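You operate a simulated robot arm through the tools that you are given. There is no shell and no other tool.

Carry out the task below with a simulated robot arm. There is one attempt and no reset: what you move stays moved.

TASK
Clear the overload trip and get the blower running again.
Fine: bleed valve shut, overload dial at the amps on test card 1, throttle at about mark 4.

The check looks at the end state, three seconds after you hand in, the way a careful person would. Anything else that was tipped, shoved, dropped, spilled or broken makes it a failure.

THE ROBOT
A 6-joint arm with a two-finger gripper, fixed in place. Base frame: the origin is on the floor under the middle of its stand, x ahead of it, y to its left, z up; the work surface is at about z = 0.78. Readings come in m, rad, newtons and seconds.
It reaches about 1.572 m from its shoulder. Its first joint turns from -2.897 to 2.897 rad. Payload 2.45 kg.
The tool frame sits at the grasp point between the pads (the TCP): z along the fingers, y along the line on which they close. The tips reach 0.02 m beyond it. The gripper opens to 0.14 m; its body begins 0.168 m behind the TCP.
Orientation is told as [roll, pitch, yaw] about the base's x, y, z axes, in that order, counted from this pose: with the fingers straight down and closing along the base's y, the tool's x points along the base's -x, its y along +y and its z along -z.

THE INTERFACE
- The arm moves only by the tool nudge_tool. Its argument "moves" is a list of rows, each a list of 6 numbers: the shift along the base's x, y, z in m, then the turn, a rotation vector about the base's x, y, z in rad. In form: [[dx, dy, dz, rx, ry, rz], ...]. A call has 1 to 20 rows; each row shifts and turns the commanded pose from where the row before left it. "jaw" is the closure, from 0 (fully open) to 1 (shut), set as the call begins (left out, the last holds). Rows are played at 5 a second. More than 0.05 m and 0.15 rad between two rows, or a gripper value outside its range, and nothing of the call is played. Where a pose cannot be reached the arm comes as near as it can. A force on the tool above 90 N (or 10 N above the force at the start of the call, whichever is more), or a blocked arm, ends the call early, and 0.2 s more pass. The fingers move at their own pace (about 0.045 m/s each) and stop on an object; they squeeze with about 21 N. The grip force told is the motor's: it shows also when the fingers shut on nothing. Time passes only in rows, and 0.2 s behind the last, so rows that do not move let the fingers close. It gives the time, the measured TCP pose, the force on the tool (base axes), the opening and the grip force at its end, in the units of the frame above (readings bear some noise), with the torque about the TCP (base axes, N m) and any sound that the robot's microphone picked up.
- Cameras (640 x 400 px; columns grow to the right, rows downward): "scene" is fixed at [0.0534, -0.6519, 1.8093]; the picture's right is [-0.05, -1.00, 0.00], its down [-0.57, 0.03, -0.82] and it looks along [0.82, -0.04, -0.57] (base axes); focal length 214 px, centre (320, 200). "wrist" rides on the gripper at [0.078, 0.011, -0.209] in the tool frame; the picture's right is [-0.14, 0.99, 0.00], its down [-0.92, -0.13, -0.37] and it looks along [-0.36, -0.05, 0.93] (tool axes); focal length 280 px, centre (320, 200). There is no depth. A picture from a camera that has moved, and an enlarged one, comes with that camera's place and axes in the base frame and with its lens.
- capture(camera): a new picture of that camera. No time passes.
- zoom(camera, box): a new picture of the part [left, top, right, bottom] of that camera's present view, enlarged. No time passes.
- close_job(): hands the job in; it is judged then, once.

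Nothing tells you positions but the pictures and the camera data. Unless the task says otherwise, let go and move clear before handing in.

The tools are called after ">>>" as a command line: name --pt "numbers of a row" for each row, then --argument value for the rest, lists and objects as JSON in quotes. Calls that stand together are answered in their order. nudge_tool: Moves the arm, as the interface text tells. Its arguments: {"type":"object","properties":{"moves":{"type":"array","items":{"type":"array","items":{"type":"number"}}},"jaw":{"type":"number"}},"required":["moves"]} The other tools are called the same way: capture (camera) takes a picture; zoom (camera, box) takes an enlarged picture of a part of a camera's view; close_job () hands the job in.

At the start:

```text
time_s: 0.0
tool_pos: [0.6825, 0.2744, 1.3165]
tool_rot: [0.0, 0.0, -0.001]
force: [-0.4, 0.4, -0.5]
wrist_torque: [-0.01, 0.0, -0.01]
opening: 0.1398
gripper_force: 0.1
```

scene: 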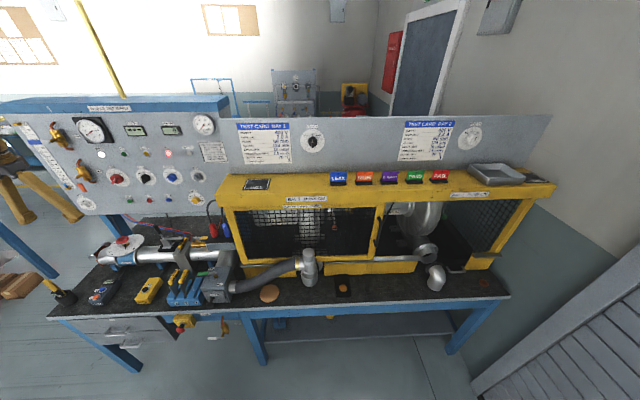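
wrist: 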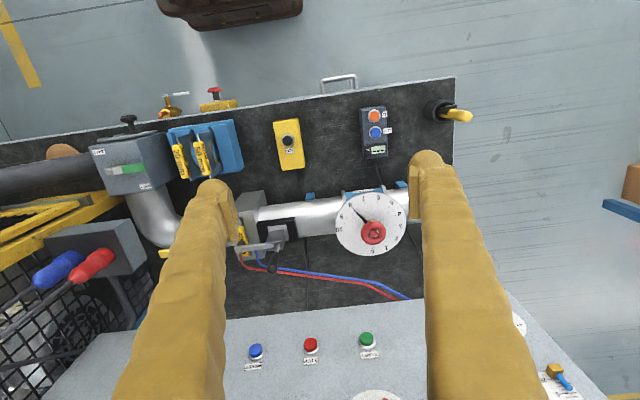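

I see a bench with a panel, a caged blower, and several controls. I'll zoom into the scene to read labels before moving anything.

>>> zoom --camera "scene" --box '[0, 100, 160, 220]'

>>> zoom --camera "scene" --box '[90, 100, 230, 220]'

>>> zoom --camera "scene" --box '[220, 110, 340, 200]'

>>> zoom --camera "scene" --box '[380, 110, 560, 200]'

>>> zoom --camera "scene" --box '[40, 220, 240, 345]'

>>> zoom --camera "scene" --box '[220, 180, 460, 330]'

>>> zoom --camera "wrist" --box '[80, 70, 280, 195]'

>>> zoom --camera "wrist" --box '[260, 70, 480, 210]'

>>> zoom --camera "wrist" --box '[230, 180, 430, 305]'

>>> zoom --camera "wrist" --box '[220, 300, 440, 400]'

```text
3.33 times, centred on (80, 160) of scene
camera zoom: at [0.0534, -0.6519, 1.8093], right [-0.05, -1.0, 0.0], down [-0.57, 0.03, -0.82], along [0.82, -0.04, -0.57], focal length 715 px, centre (1120, 333)
```

zoom: 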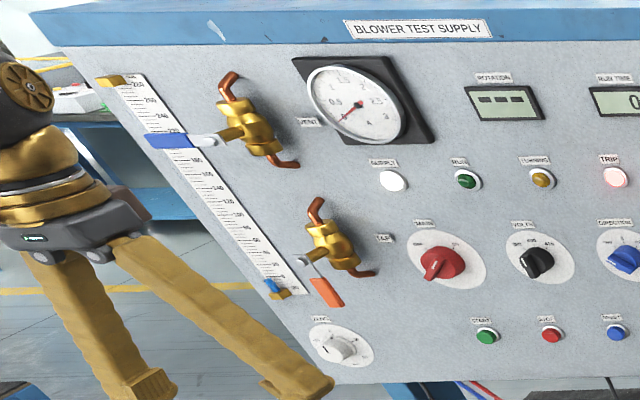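

```text
3.33 times, centred on (160, 160) of scene
camera zoom: at [0.0534, -0.6519, 1.8093], right [-0.05, -1.0, 0.0], down [-0.57, 0.03, -0.82], along [0.82, -0.04, -0.57], focal length 715 px, centre (853, 333)
```

zoom: 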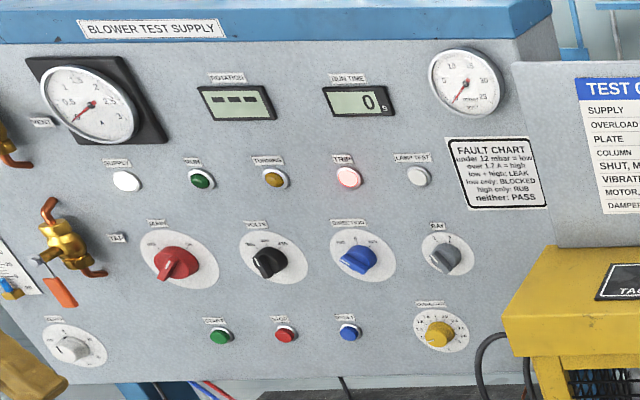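

```text
4.44 times, centred on (280, 155) of scene
camera zoom: at [0.0534, -0.6519, 1.8093], right [-0.05, -1.0, 0.0], down [-0.57, 0.03, -0.82], along [0.82, -0.04, -0.57], focal length 953 px, centre (498, 400)
```

zoom: 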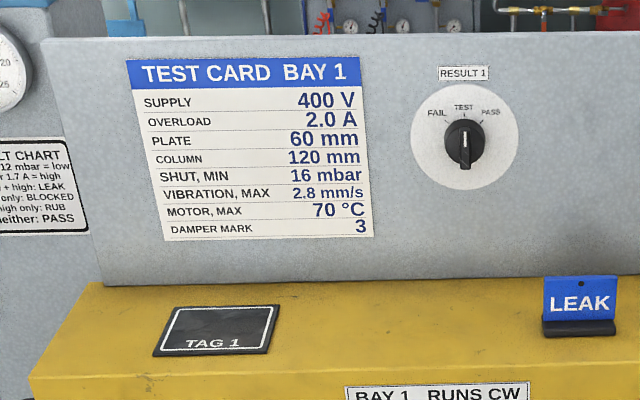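

```text
3.56 times, centred on (470, 155) of scene
camera zoom: at [0.0534, -0.6519, 1.8093], right [-0.05, -1.0, 0.0], down [-0.57, 0.03, -0.82], along [0.82, -0.04, -0.57], focal length 763 px, centre (-213, 360)
```

zoom: 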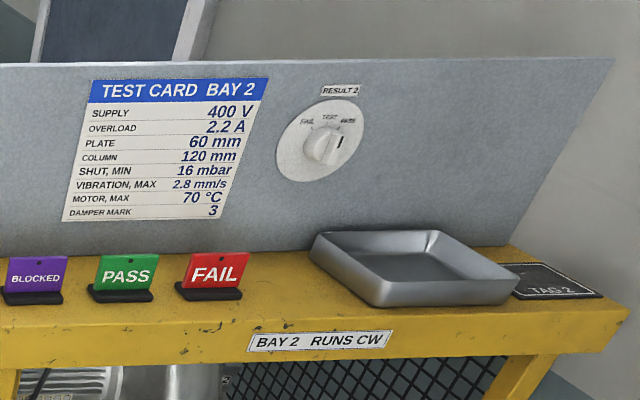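

```text
3.20 times, centred on (140, 282) of scene
camera zoom: at [0.0534, -0.6519, 1.8093], right [-0.05, -1.0, 0.0], down [-0.57, 0.03, -0.82], along [0.82, -0.04, -0.57], focal length 686 px, centre (896, -64)
```

zoom: 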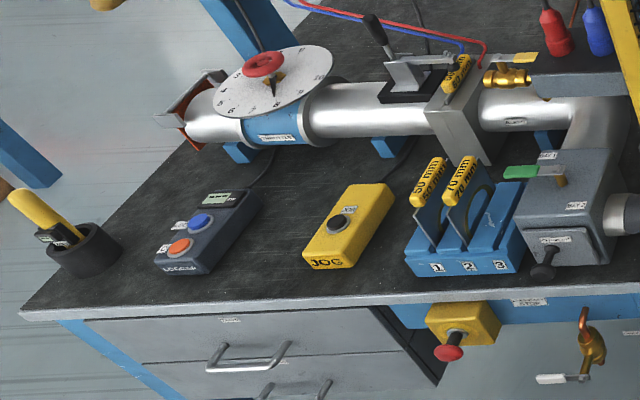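

```text
2.67 times, centred on (340, 255) of scene
camera zoom: at [0.0534, -0.6519, 1.8093], right [-0.05, -1.0, 0.0], down [-0.57, 0.03, -0.82], along [0.82, -0.04, -0.57], focal length 572 px, centre (267, 53)
```

zoom: 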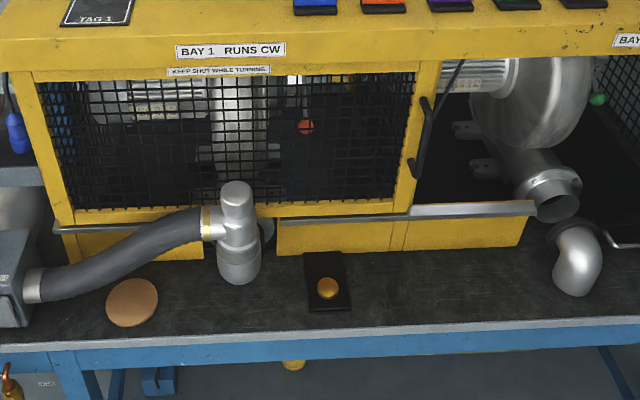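

```text
3.20 times, centred on (180, 132) of wrist
camera zoom: at [0.604, 0.2856, 1.5257], right [0.14, 0.99, 0.0], down [0.92, -0.13, 0.37], along [0.36, -0.05, -0.93], focal length 897 px, centre (768, 416)
```

zoom: 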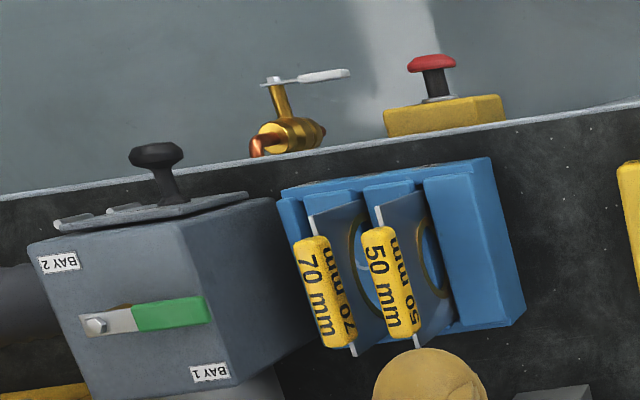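

```text
2.86 times, centred on (370, 140) of wrist
camera zoom: at [0.604, 0.2856, 1.5257], right [0.14, 0.99, 0.0], down [0.92, -0.13, 0.37], along [0.36, -0.05, -0.93], focal length 801 px, centre (177, 371)
```

zoom: 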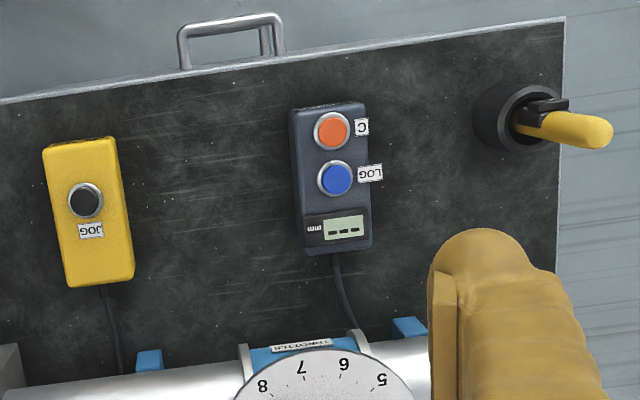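

```text
3.20 times, centred on (330, 242) of wrist
camera zoom: at [0.604, 0.2856, 1.5257], right [0.14, 0.99, 0.0], down [0.92, -0.13, 0.37], along [0.36, -0.05, -0.93], focal length 897 px, centre (288, 64)
```

zoom: 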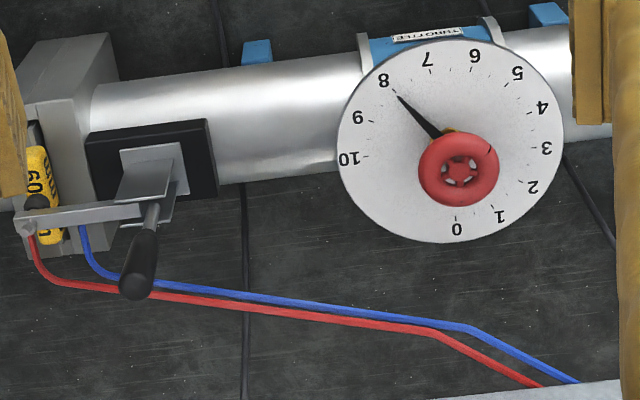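

```text
2.91 times, centred on (330, 350) of wrist
camera zoom: at [0.604, 0.2856, 1.5257], right [0.14, 0.99, 0.0], down [0.92, -0.13, 0.37], along [0.36, -0.05, -0.93], focal length 816 px, centre (291, -236)
```

zoom: 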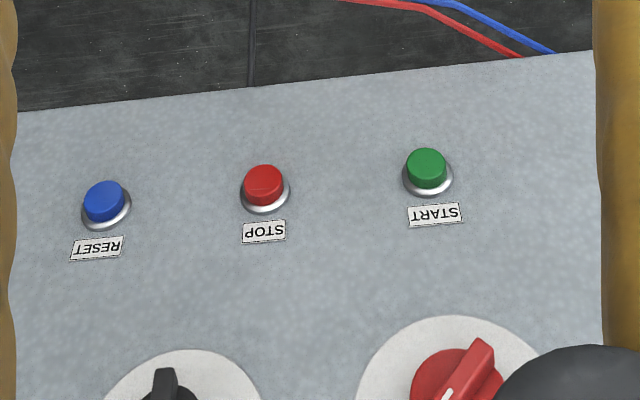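

I can see the panel with the trip lamp lit, START/STOP/RESET buttons, the throttle wheel and several knobs. Next I zoom more closely on labels to identify the bleed valve and the overload dial.

>>> zoom --camera "scene" --box '[180, 160, 220, 212]'

>>> zoom --camera "scene" --box '[70, 190, 110, 215]'

>>> zoom --camera "scene" --box '[100, 160, 164, 200]'

>>> zoom --camera "scene" --box '[150, 160, 214, 200]'

>>> zoom --camera "scene" --box '[170, 230, 250, 280]'

>>> zoom --camera "scene" --box '[165, 300, 245, 350]'

>>> zoom --camera "scene" --box '[90, 225, 170, 275]'

>>> zoom --camera "scene" --box '[0, 115, 80, 165]'

>>> zoom --camera "scene" --box '[185, 110, 233, 165]'

>>> zoom --camera "wrist" --box '[0, 200, 180, 400]'

```text
7.69 times, centred on (200, 186) of scene
camera zoom: at [0.0534, -0.6519, 1.8093], right [-0.05, -1.0, 0.0], down [-0.57, 0.03, -0.82], along [0.82, -0.04, -0.57], focal length 1650 px, centre (1243, 308)
```

zoom: 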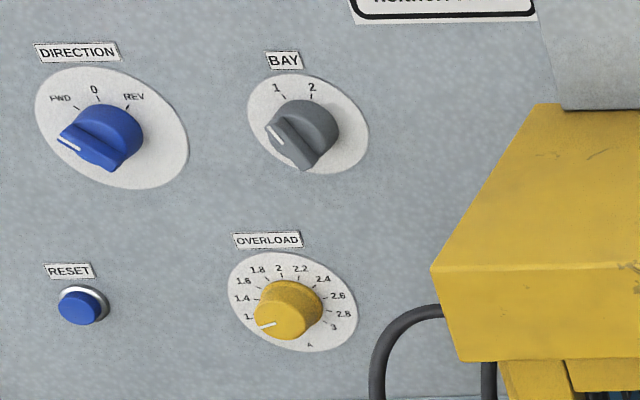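

```text
16.00 times, centred on (90, 202) of scene
camera zoom: at [0.0534, -0.6519, 1.8093], right [-0.05, -1.0, 0.0], down [-0.57, 0.03, -0.82], along [0.82, -0.04, -0.57], focal length 3432 px, centre (4000, 160)
```

zoom: 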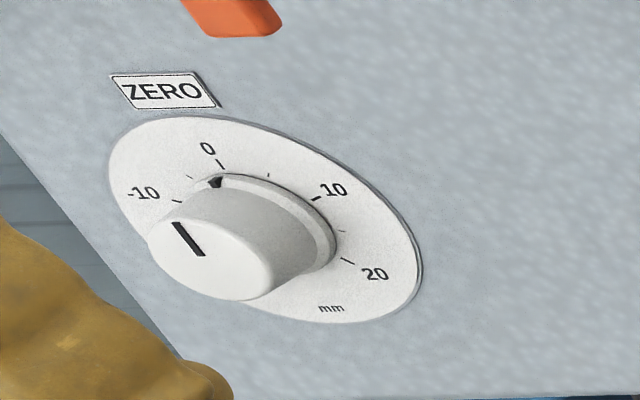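

```text
10.00 times, centred on (132, 180) of scene
camera zoom: at [0.0534, -0.6519, 1.8093], right [-0.05, -1.0, 0.0], down [-0.57, 0.03, -0.82], along [0.82, -0.04, -0.57], focal length 2145 px, centre (2200, 400)
```

zoom: 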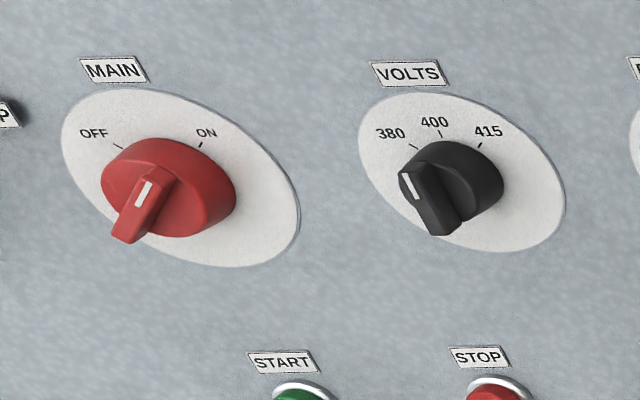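

```text
10.00 times, centred on (182, 180) of scene
camera zoom: at [0.0534, -0.6519, 1.8093], right [-0.05, -1.0, 0.0], down [-0.57, 0.03, -0.82], along [0.82, -0.04, -0.57], focal length 2145 px, centre (1700, 400)
```

zoom: 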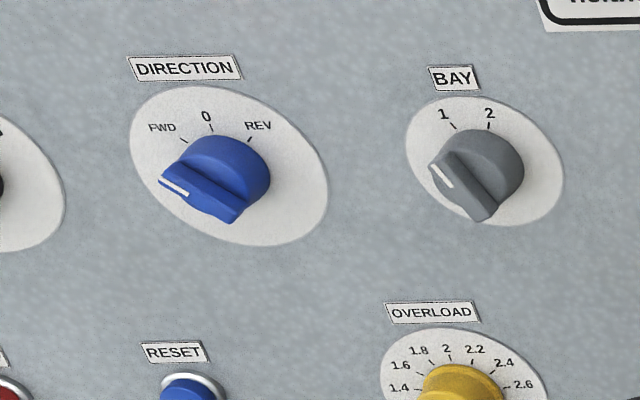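

```text
8.00 times, centred on (210, 255) of scene
camera zoom: at [0.0534, -0.6519, 1.8093], right [-0.05, -1.0, 0.0], down [-0.57, 0.03, -0.82], along [0.82, -0.04, -0.57], focal length 1716 px, centre (1200, -240)
```

zoom: 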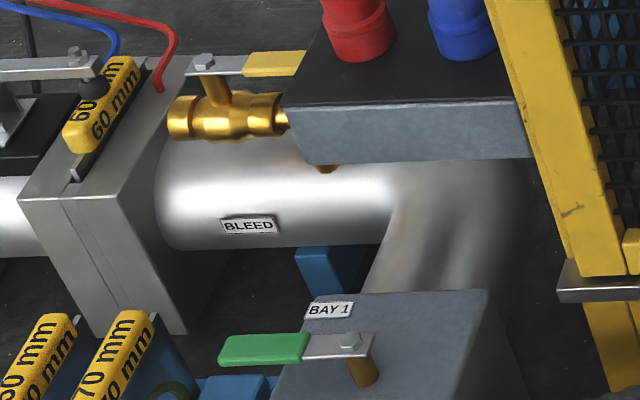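

```text
8.00 times, centred on (205, 325) of scene
camera zoom: at [0.0534, -0.6519, 1.8093], right [-0.05, -1.0, 0.0], down [-0.57, 0.03, -0.82], along [0.82, -0.04, -0.57], focal length 1716 px, centre (1240, -800)
```

zoom: 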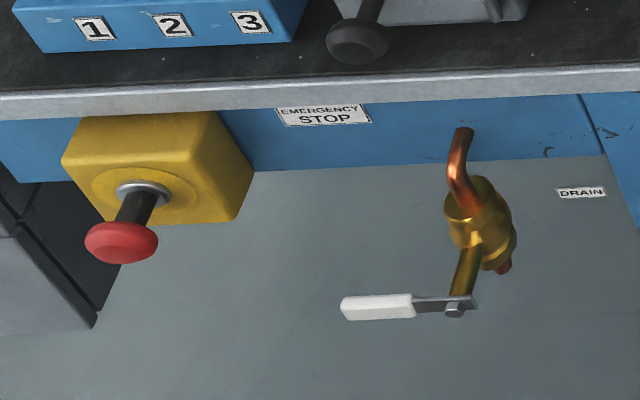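

```text
8.00 times, centred on (130, 250) of scene
camera zoom: at [0.0534, -0.6519, 1.8093], right [-0.05, -1.0, 0.0], down [-0.57, 0.03, -0.82], along [0.82, -0.04, -0.57], focal length 1716 px, centre (1840, -200)
```

zoom: 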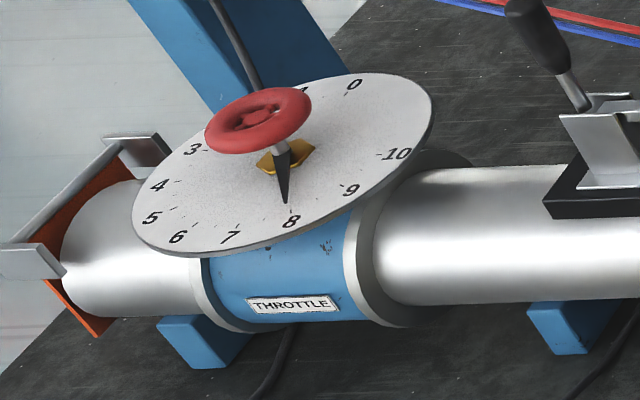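

```text
8.00 times, centred on (40, 140) of scene
camera zoom: at [0.0534, -0.6519, 1.8093], right [-0.05, -1.0, 0.0], down [-0.57, 0.03, -0.82], along [0.82, -0.04, -0.57], focal length 1716 px, centre (2560, 680)
```

zoom: 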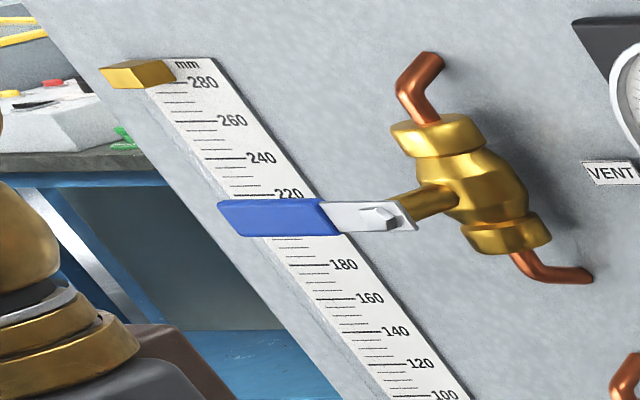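

```text
7.27 times, centred on (209, 138) of scene
camera zoom: at [0.0534, -0.6519, 1.8093], right [-0.05, -1.0, 0.0], down [-0.57, 0.03, -0.82], along [0.82, -0.04, -0.57], focal length 1560 px, centre (1127, 654)
```

zoom: 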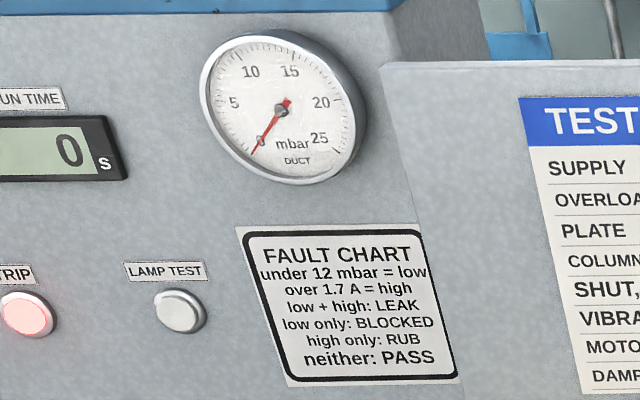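

```text
2.00 times, centred on (90, 300) of wrist
camera zoom: at [0.604, 0.2856, 1.5257], right [0.14, 0.99, 0.0], down [0.92, -0.13, 0.37], along [0.36, -0.05, -0.93], focal length 561 px, centre (780, 0)
```

zoom: 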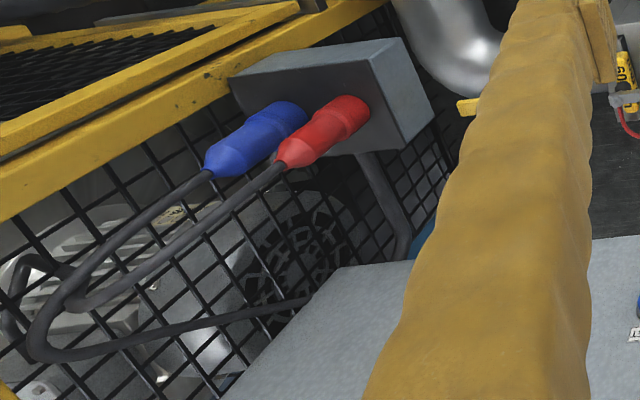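

The trip lamp is on, MAIN is on at 400 V, bay 1 is selected, and the card wants 2.0 A. The overload dial is the yellow knob near the bottom of its range, the throttle is at about 8, and the BLEED valve's yellow lever lies along the valve body, which means open. I'll move the arm above the bleed valve, staying high, to get a clearer look.

>>> nudge_tool --pt "0.01 -0.044 0 0 0 0" --pt "0.01 -0.044 0 0 0 0" --pt "0.01 -0.044 0 0 0 0" --pt "0.01 -0.044 0 0 0 0" --pt "0.01 -0.044 0 0 0 0" --pt "0.01 -0.044 0 0 0 0" --pt "0.0 -0.03 0 0 0 0" --jaw 0

>>> capture --camera "wrist"

>>> capture --camera "scene"

```text
time_s: 1.6
tool_pos: [0.741, -0.0213, 1.3159]
tool_rot: [-0.001, 0.0, -0.001]
force: [0.4, -1.0, 0.6]
wrist_torque: [0.03, -0.03, 0.06]
opening: 0.1399
gripper_force: 0.0
```

```text
taken
camera wrist: at [0.6625, -0.0097, 1.5259], right [0.14, 0.99, 0.0], down [0.92, -0.13, 0.37], along [0.37, -0.05, -0.93], focal length 280 px, centre (320, 200)
```

wrist: 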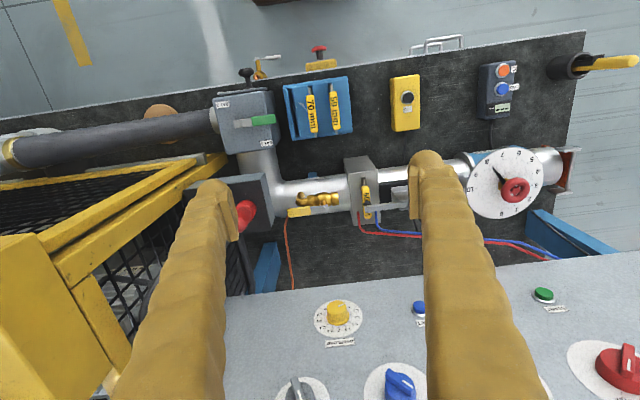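

```text
taken
```

scene: 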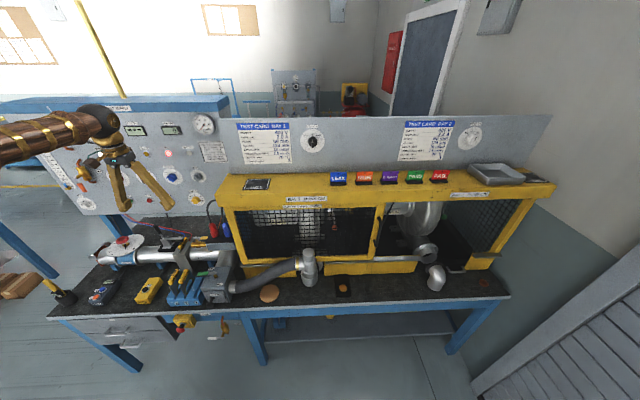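

>>> zoom --camera "wrist" --box '[240, 150, 400, 250]'

>>> zoom --camera "wrist" --box '[280, 280, 400, 355]'

>>> zoom --camera "wrist" --box '[450, 135, 590, 225]'

```text
4.00 times, centred on (320, 200) of wrist
camera zoom: at [0.6625, -0.0097, 1.5259], right [0.14, 0.99, 0.0], down [0.92, -0.13, 0.37], along [0.37, -0.05, -0.93], focal length 1122 px, centre (320, 200)
```

zoom: 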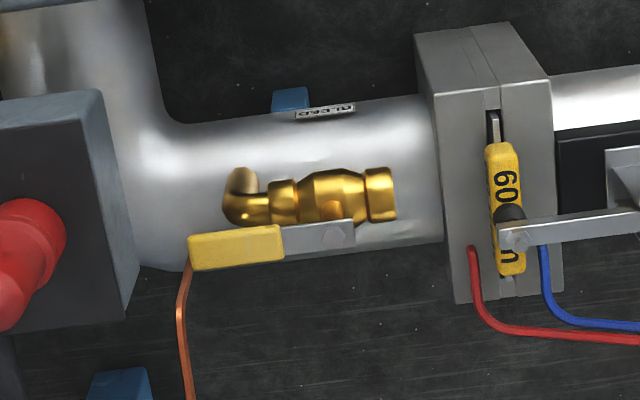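

```text
5.33 times, centred on (340, 318) of wrist
camera zoom: at [0.6625, -0.0097, 1.5259], right [0.14, 0.99, 0.0], down [0.92, -0.13, 0.37], along [0.37, -0.05, -0.93], focal length 1495 px, centre (213, -427)
```

zoom: 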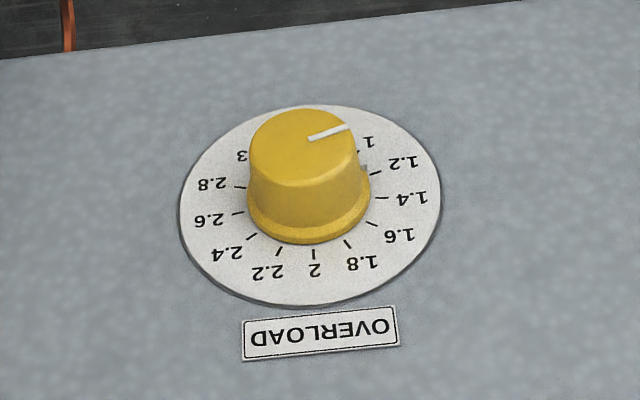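

```text
4.44 times, centred on (520, 180) of wrist
camera zoom: at [0.6625, -0.0097, 1.5259], right [0.14, 0.99, 0.0], down [0.92, -0.13, 0.37], along [0.37, -0.05, -0.93], focal length 1246 px, centre (-569, 289)
```

zoom: 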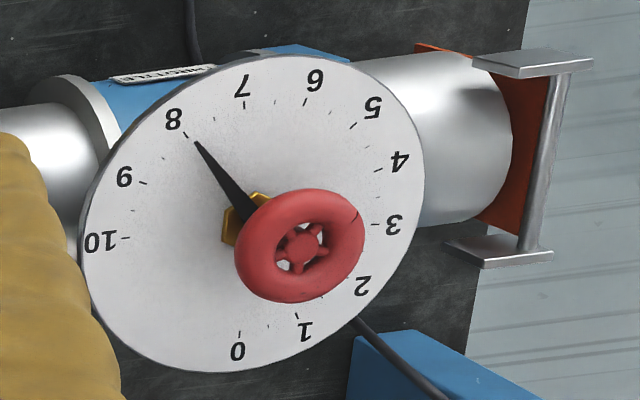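

The bleed lever is at about x 0.90, y −0.035 (pivot) to y −0.11 (tip), z ≈ 0.99, parallel to its body. The throttle pointer is at about 8. I'll descend a little for a closer look and a better height estimate.

>>> nudge_tool --pt "0.015 -0.006 -0.035 0 0 0" --pt "0.015 -0.006 -0.035 0 0 0" --pt "0.015 -0.006 -0.035 0 0 0" --pt "0.015 -0.006 -0.035 0 0 0"

>>> capture --camera "wrist"

>>> zoom --camera "scene" --box '[100, 100, 260, 260]'

```text
time_s: 2.6
tool_pos: [0.8022, -0.0417, 1.1737]
tool_rot: [0.001, -0.001, 0.0]
force: [0.3, -0.4, 0.1]
wrist_torque: [0.03, -0.07, 0.0]
opening: 0.1402
gripper_force: 0.0
```

```text
taken
camera wrist: at [0.7247, -0.03, 1.3831], right [0.14, 0.99, 0.0], down [0.92, -0.13, 0.37], along [0.37, -0.05, -0.93], focal length 280 px, centre (320, 200)
```

wrist: 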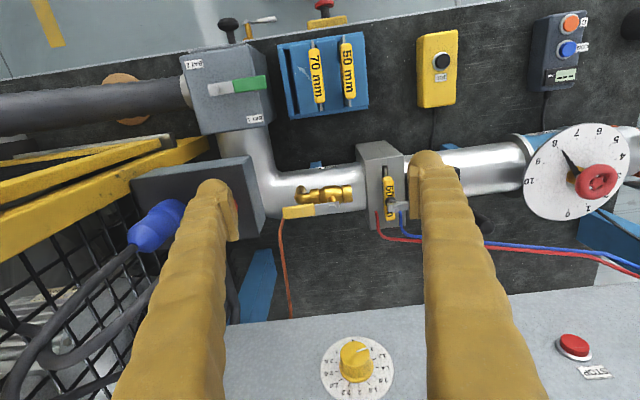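

```text
2.50 times, centred on (180, 180) of scene
camera zoom: at [0.0534, -0.6519, 1.8093], right [-0.05, -1.0, 0.0], down [-0.57, 0.03, -0.82], along [0.82, -0.04, -0.57], focal length 536 px, centre (670, 250)
```

zoom: 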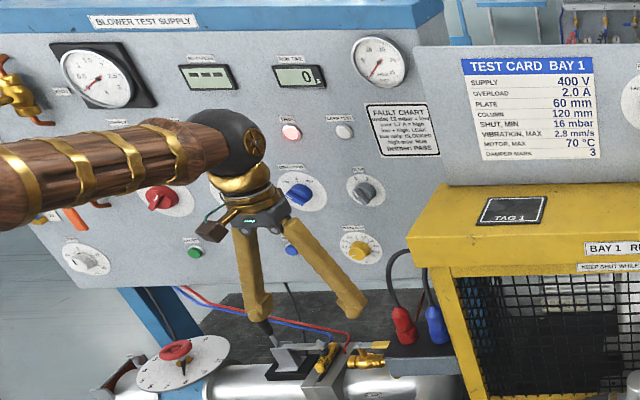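

The lever and valve are now close, with the plug box just right of the lever tip (toward −y). I zoom to refine the lever position.

>>> zoom --camera "wrist" --box '[240, 150, 400, 250]'

>>> zoom --camera "scene" --box '[170, 220, 234, 260]'

>>> zoom --camera "wrist" --box '[300, 320, 420, 400]'

```text
4.00 times, centred on (320, 200) of wrist
camera zoom: at [0.7247, -0.03, 1.3831], right [0.14, 0.99, 0.0], down [0.92, -0.13, 0.37], along [0.37, -0.05, -0.93], focal length 1122 px, centre (320, 200)
```

zoom: 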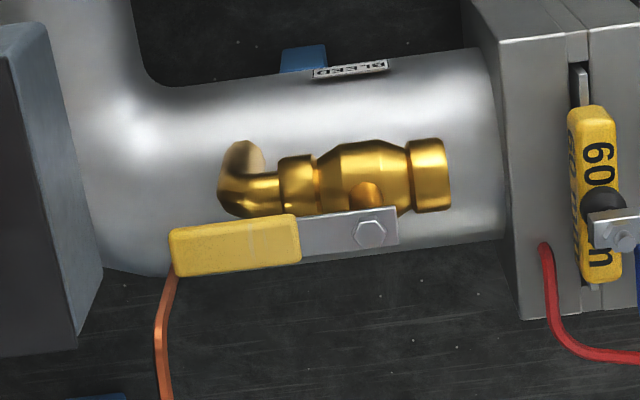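

```text
10.00 times, centred on (202, 240) of scene
camera zoom: at [0.0534, -0.6519, 1.8093], right [-0.05, -1.0, 0.0], down [-0.57, 0.03, -0.82], along [0.82, -0.04, -0.57], focal length 2145 px, centre (1500, -200)
```

zoom: 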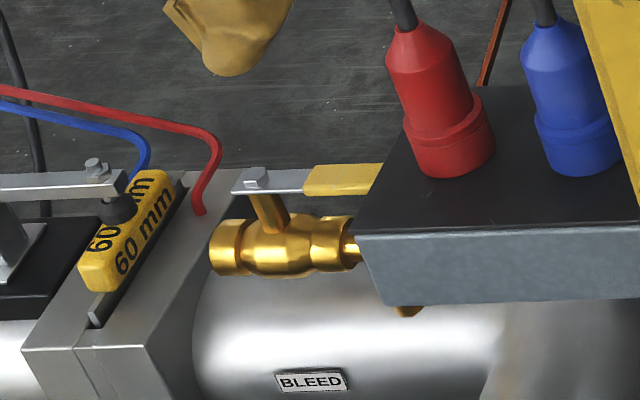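

```text
5.00 times, centred on (360, 360) of wrist
camera zoom: at [0.7247, -0.03, 1.3831], right [0.14, 0.99, 0.0], down [0.92, -0.13, 0.37], along [0.37, -0.05, -0.93], focal length 1402 px, centre (120, -600)
```

zoom: 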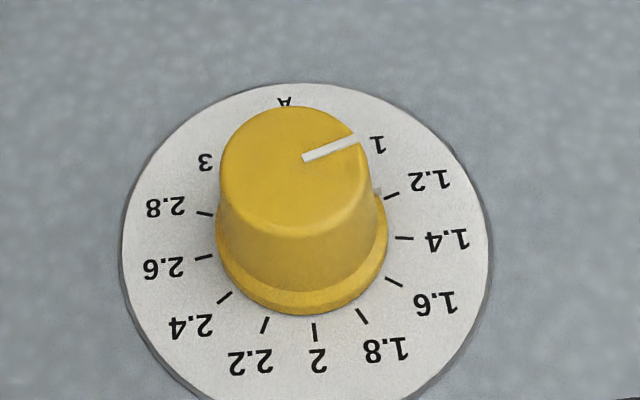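

The bleed lever's pivot is near (0.898, −0.035, 0.99) and its tip near y −0.11. A thin copper line runs behind the tip and the plug box sits at y < −0.14. I'll close the fingers to use them as a pusher and view the area from another angle first.

>>> nudge_tool --pt "0 0.025 0.01 0 0 0" --pt "0 0.025 0.01 0 0 0" --pt "0 0.025 0 0 0 0" --pt "0 0.025 0 0 0 0" --pt "0 0 0 0 0 0" --pt "0 0 0 0 0 0" --pt "0 0 0 0 0 0" --pt "0 0 0 0 0 0" --jaw 1

>>> capture --camera "wrist"

>>> zoom --camera "wrist" --box '[120, 130, 280, 230]'

>>> zoom --camera "scene" --box '[120, 160, 240, 235]'

```text
time_s: 4.4
tool_pos: [0.7998, 0.0568, 1.195]
tool_rot: [0.0, -0.001, 0.001]
force: [-0.7, -0.6, -0.2]
wrist_torque: [0.0, 0.01, -0.02]
opening: 0.0
gripper_force: 16.5
```

```text
taken
camera wrist: at [0.7219, 0.0681, 1.4047], right [0.14, 0.99, 0.0], down [0.92, -0.13, 0.37], along [0.36, -0.05, -0.93], focal length 280 px, centre (320, 200)
```

wrist: 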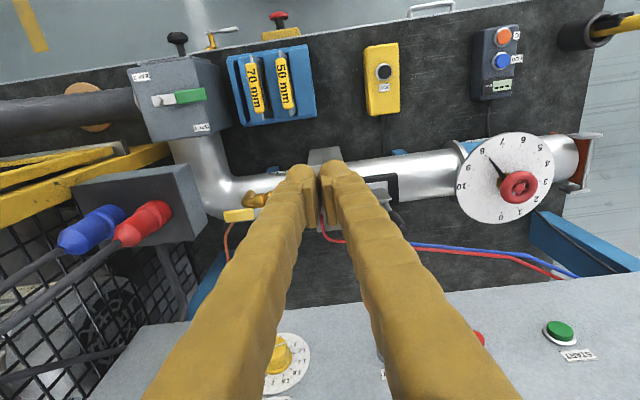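

```text
4.00 times, centred on (200, 180) of wrist
camera zoom: at [0.7219, 0.0681, 1.4047], right [0.14, 0.99, 0.0], down [0.92, -0.13, 0.37], along [0.36, -0.05, -0.93], focal length 1122 px, centre (800, 280)
```

zoom: 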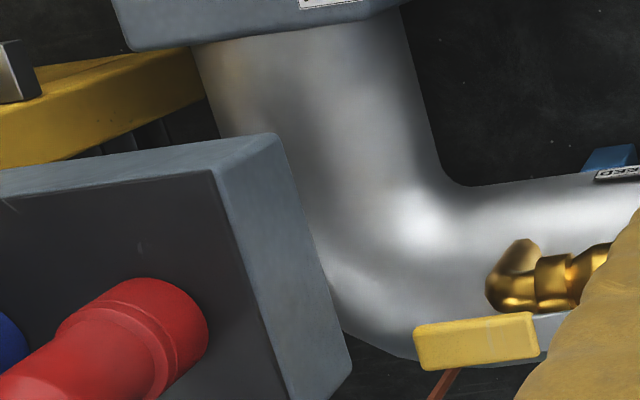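

```text
5.33 times, centred on (180, 198) of scene
camera zoom: at [0.0534, -0.6519, 1.8093], right [-0.05, -1.0, 0.0], down [-0.57, 0.03, -0.82], along [0.82, -0.04, -0.57], focal length 1144 px, centre (1067, 213)
```

zoom: 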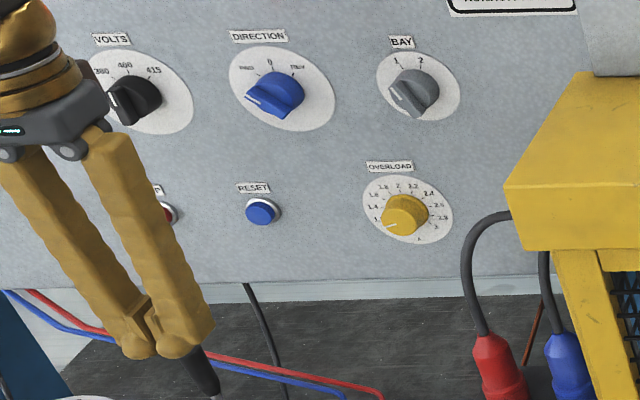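

I can see the lever at z ≈ 1.0 with the copper line passing low behind its tip, around y −0.12 and z 0.96. I'll bring the closed fingers over the gap behind the lever, tilted slightly to keep clear of the panel, and check before descending.

>>> nudge_tool --pt "0.028 -0.025 0 0 -0.024 0" --pt "0.028 -0.025 0 0 -0.024 0" --pt "0.028 -0.025 0 0 -0.024 0" --pt "0.028 -0.025 0 0 -0.024 0" --pt "0.027 -0.024 0 0 -0.024 0" --pt "0 0 -0.04 0 0 0" --pt "0 0 -0.04 0 0 0" --pt "0 0 -0.04 0 0 0"

>>> capture --camera "wrist"

>>> zoom --camera "scene" --box '[140, 140, 268, 260]'

```text
time_s: 6.2
tool_pos: [0.9407, -0.0714, 1.0758]
tool_rot: [-0.001, -0.121, -0.001]
force: [-0.1, -0.2, 0.0]
wrist_torque: [0.01, -0.04, 0.0]
opening: 0.0
gripper_force: 21.0
```

```text
taken
camera wrist: at [0.8369, -0.0594, 1.2741], right [0.14, 0.99, 0.02], down [0.87, -0.13, 0.48], along [0.48, -0.05, -0.88], focal length 280 px, centre (320, 200)
```

wrist: 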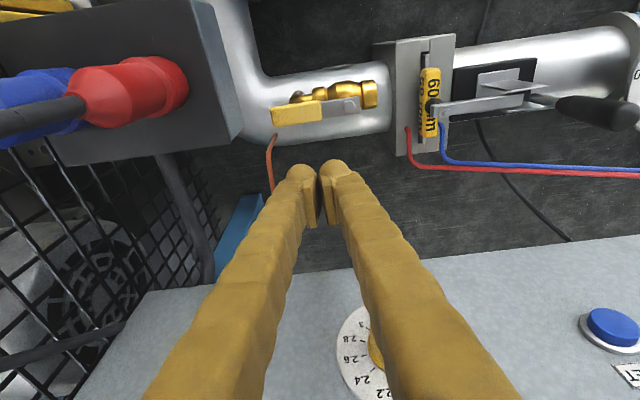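

```text
3.33 times, centred on (204, 200) of scene
camera zoom: at [0.0534, -0.6519, 1.8093], right [-0.05, -1.0, 0.0], down [-0.57, 0.03, -0.82], along [0.82, -0.04, -0.57], focal length 715 px, centre (707, 200)
```

zoom: 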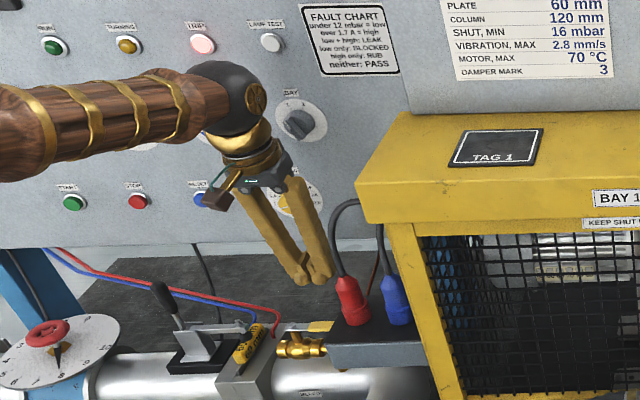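

The fingertips are right behind the lever with good clearance to the panel and plugs. I'll descend to lever height now.

>>> nudge_tool --pt "0 0 -0.042 0 0 0" --pt "0 0 -0.042 0 0 0"

>>> capture --camera "wrist"

>>> zoom --camera "scene" --box '[170, 200, 250, 260]'

```text
time_s: 6.8
tool_pos: [0.9396, -0.0683, 0.9909]
tool_rot: [-0.001, -0.12, 0.0]
force: [0.0, -1.0, -0.2]
wrist_torque: [-0.02, -0.01, 0.01]
opening: 0.0001
gripper_force: 20.7
```

```text
taken
camera wrist: at [0.8381, -0.0578, 1.189], right [0.14, 0.99, 0.02], down [0.87, -0.13, 0.48], along [0.47, -0.05, -0.88], focal length 280 px, centre (320, 200)
```

wrist: 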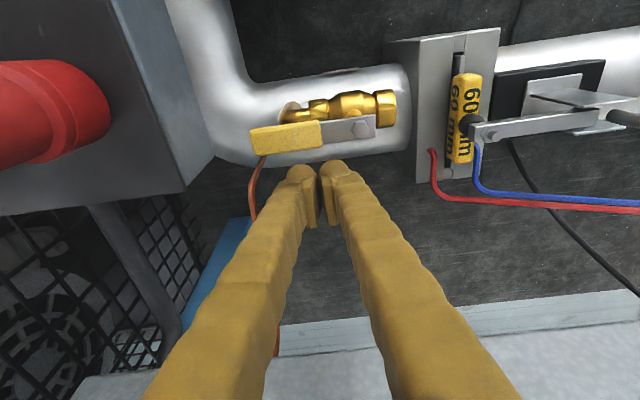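

```text
6.67 times, centred on (210, 230) of scene
camera zoom: at [0.0534, -0.6519, 1.8093], right [-0.05, -1.0, 0.0], down [-0.57, 0.03, -0.82], along [0.82, -0.04, -0.57], focal length 1430 px, centre (1053, 0)
```

zoom: 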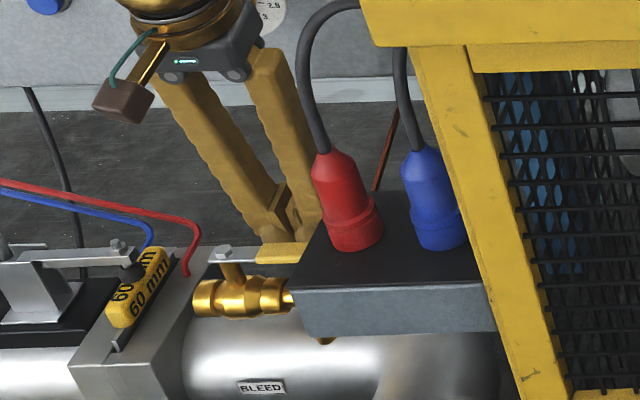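

The fingertips sit just behind the lever at its height. I now push the lever clockwise (toward the robot) around its pivot, the usual closing direction.

>>> nudge_tool --pt "-0.009 -0.001 0 0 0 0" --pt "-0.009 -0.002 0 0 0 0" --pt "-0.006 -0.007 0 0 0 0" --pt "-0.006 -0.006 0 0 0 0" --pt "-0.012 -0.002 0 0 0 0" --pt "-0.013 0 0 0 0 0"

>>> capture --camera "wrist"

>>> zoom --camera "scene" --box '[170, 200, 250, 260]'

```text
time_s: 8.2
tool_pos: [0.8859, -0.0859, 0.9921]
tool_rot: [0.0, -0.12, 0.0]
force: [2.1, -3.1, 2.4]
wrist_torque: [0.06, 0.07, -0.02]
opening: 0.0001
gripper_force: 20.9
```

```text
taken
camera wrist: at [0.7831, -0.075, 1.1915], right [0.14, 0.99, 0.02], down [0.87, -0.13, 0.48], along [0.47, -0.05, -0.88], focal length 280 px, centre (320, 200)
```

wrist: 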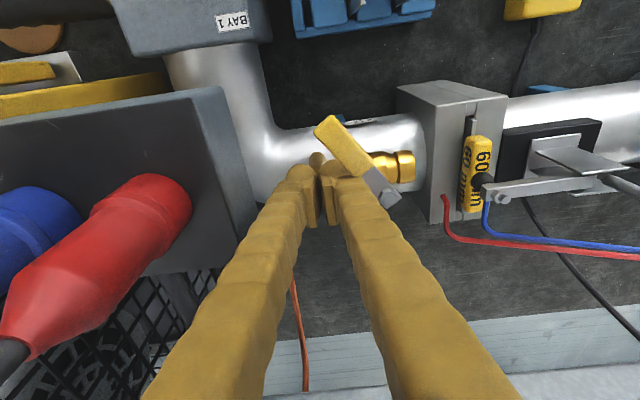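

```text
6.67 times, centred on (210, 230) of scene
camera zoom: at [0.0534, -0.6519, 1.8093], right [-0.05, -1.0, 0.0], down [-0.57, 0.03, -0.82], along [0.82, -0.04, -0.57], focal length 1430 px, centre (1053, 0)
```

zoom: 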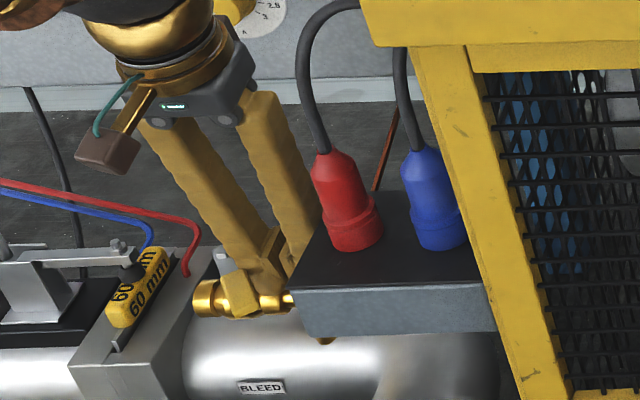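

The lever is turning freely, now around 55°. I continue the arc to bring it square across the valve body.

>>> nudge_tool --pt "-0.012 0.006 0 0 0 0" --pt "-0.012 0.006 0 0 0 0" --pt "0 0.005 0 0 0 0"

>>> capture --camera "wrist"

>>> zoom --camera "wrist" --box '[260, 80, 420, 240]'

```text
time_s: 9.0
tool_pos: [0.8623, -0.0707, 0.9925]
tool_rot: [0.0, -0.121, -0.001]
force: [0.0, -14.7, 3.7]
wrist_torque: [0.22, 0.11, 0.19]
opening: 0.0
gripper_force: 21.0
```

```text
taken
camera wrist: at [0.7592, -0.0588, 1.1917], right [0.14, 0.99, 0.02], down [0.87, -0.13, 0.48], along [0.47, -0.05, -0.88], focal length 280 px, centre (320, 200)
```

wrist: 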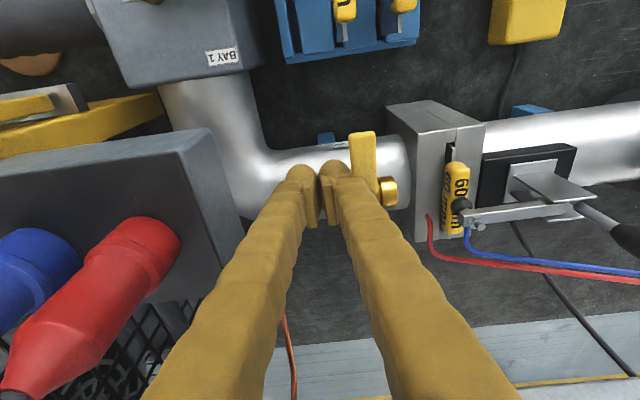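

```text
2.50 times, centred on (340, 160) of wrist
camera zoom: at [0.7592, -0.0588, 1.1917], right [0.14, 0.99, 0.02], down [0.87, -0.13, 0.48], along [0.47, -0.05, -0.88], focal length 701 px, centre (270, 300)
```

zoom: 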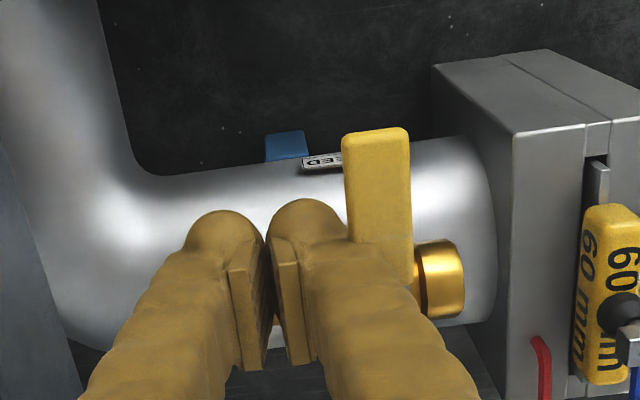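

The lever looks square to the body and a reaction force is showing, so it may be at its stop. I give a small extra push to confirm.

>>> nudge_tool --pt "-0.002 0.003 0 0 0 0" --pt "0 0 0 0 0 0"

>>> zoom --camera "wrist" --box '[260, 80, 420, 240]'

```text
time_s: 9.6
tool_pos: [0.8594, -0.07, 0.9921]
tool_rot: [-0.002, -0.122, -0.002]
force: [29.0, -62.3, -2.4]
wrist_torque: [0.36, 0.18, -0.48]
opening: 0.0001
gripper_force: 20.6
```

```text
2.50 times, centred on (340, 160) of wrist
camera zoom: at [0.7575, -0.0577, 1.1919], right [0.14, 0.99, 0.02], down [0.87, -0.13, 0.48], along [0.48, -0.05, -0.88], focal length 701 px, centre (270, 300)
```

zoom: 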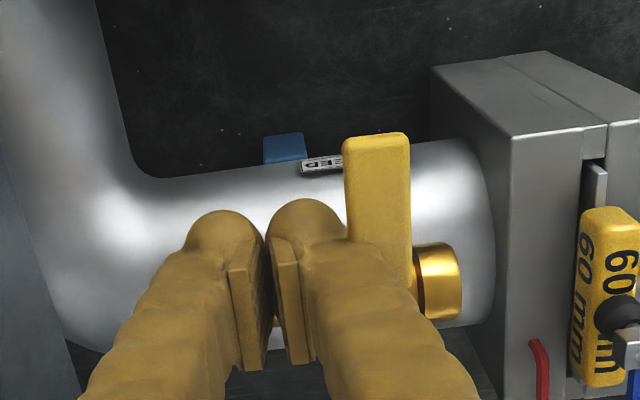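

The force rose sharply with no lever motion, so the bleed valve is at its shut stop. I back off and raise, then move to view the throttle.

>>> nudge_tool --pt "0.002 -0.01 0 0 0 0" --pt "0 -0.005 0.01 0 0 0" --pt "0 0 0.045 0 0 0" --pt "0 0 0.045 0 0 0" --pt "-0.01 0 0.045 0 0 0" --pt "-0.03 0.02 0.03 0 0.03 0" --pt "-0.02 0.04 0.02 0 0.03 0" --pt "-0.01 0.045 0 0 0.03 0" --pt "0 0.045 0 0 0.03 0" --pt "0 0.045 0 0 0 0" --pt "0 0.045 0 0 0 0" --pt "0 0.045 0 0 0 0" --pt "0 0.045 0 0 0 0" --pt "0 0.045 0 0 0 0"

>>> capture --camera "wrist"

>>> capture --camera "scene"

>>> zoom --camera "scene" --box '[170, 220, 234, 260]'

```text
time_s: 12.6
tool_pos: [0.7889, 0.2959, 1.1844]
tool_rot: [0.0, -0.001, 0.0]
force: [-0.6, -0.9, 0.7]
wrist_torque: [-0.01, -0.01, -0.01]
opening: 0.0
gripper_force: 21.1
```

```text
taken
camera wrist: at [0.7109, 0.3078, 1.3944], right [0.14, 0.99, 0.0], down [0.92, -0.13, 0.37], along [0.37, -0.05, -0.93], focal length 280 px, centre (320, 200)
```

wrist: 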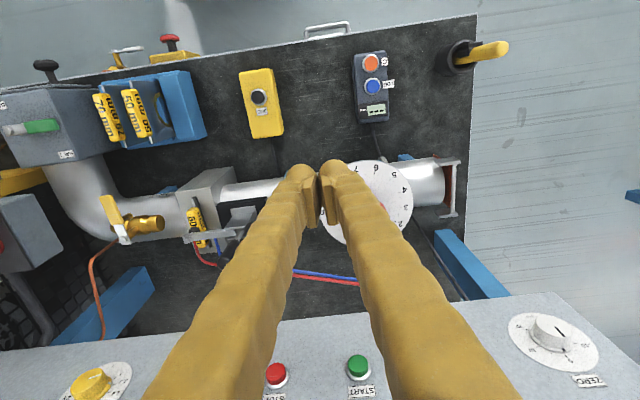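

```text
taken
```

scene: 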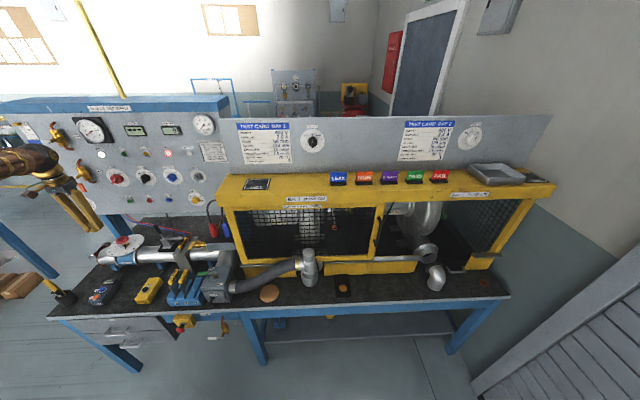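

```text
10.00 times, centred on (202, 240) of scene
camera zoom: at [0.0534, -0.6519, 1.8093], right [-0.05, -1.0, 0.0], down [-0.57, 0.03, -0.82], along [0.82, -0.04, -0.57], focal length 2145 px, centre (1500, -200)
```

zoom: 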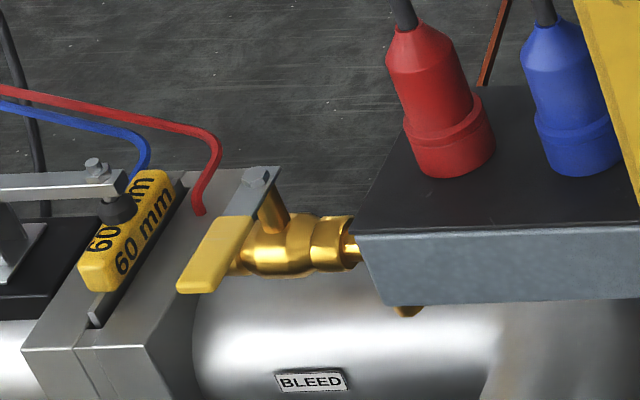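

The bleed lever is now across the valve body, shut. Next I open the jaw and move above the throttle to measure the wheel.

>>> nudge_tool --pt "0.01 0.022 0 0 0 0" --pt "0.01 0.022 0 0 0 0" --pt "0.01 0.022 0 0 0 0" --pt "0 0 0 0 0 0" --pt "0 0 0 0 0 0" --pt "0 0 0 0 0 0" --pt "0 0 0 0 0 0" --jaw 0

>>> capture --camera "wrist"

>>> zoom --camera "wrist" --box '[240, 130, 400, 230]'

>>> zoom --camera "scene" --box '[90, 215, 170, 275]'

```text
time_s: 14.2
tool_pos: [0.8213, 0.3613, 1.1876]
tool_rot: [0.0, -0.001, -0.001]
force: [0.3, -0.8, -1.3]
wrist_torque: [-0.02, -0.01, -0.02]
opening: 0.1399
gripper_force: 0.0
```

```text
taken
camera wrist: at [0.7435, 0.3728, 1.3982], right [0.14, 0.99, 0.0], down [0.92, -0.13, 0.37], along [0.37, -0.05, -0.93], focal length 280 px, centre (320, 200)
```

wrist: 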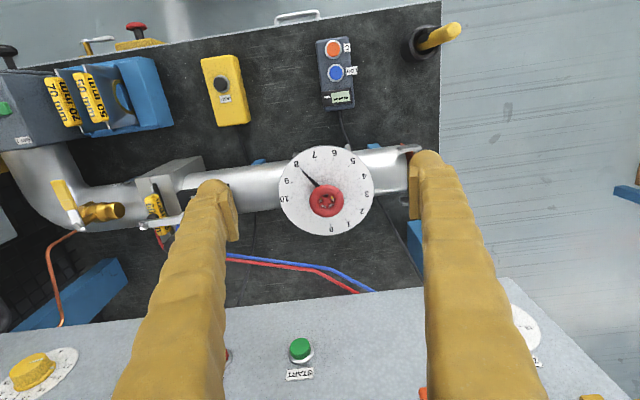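

```text
4.00 times, centred on (320, 180) of wrist
camera zoom: at [0.7435, 0.3728, 1.3982], right [0.14, 0.99, 0.0], down [0.92, -0.13, 0.37], along [0.37, -0.05, -0.93], focal length 1122 px, centre (320, 280)
```

zoom: 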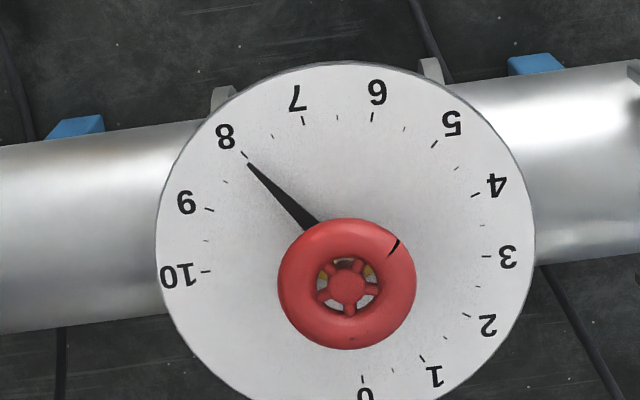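

```text
6.67 times, centred on (130, 245) of scene
camera zoom: at [0.0534, -0.6519, 1.8093], right [-0.05, -1.0, 0.0], down [-0.57, 0.03, -0.82], along [0.82, -0.04, -0.57], focal length 1430 px, centre (1587, -100)
```

zoom: 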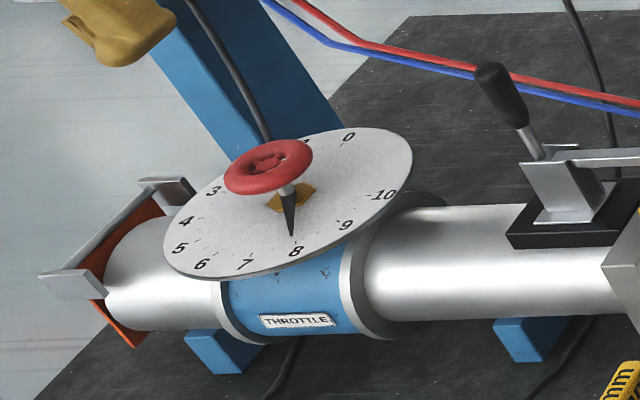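

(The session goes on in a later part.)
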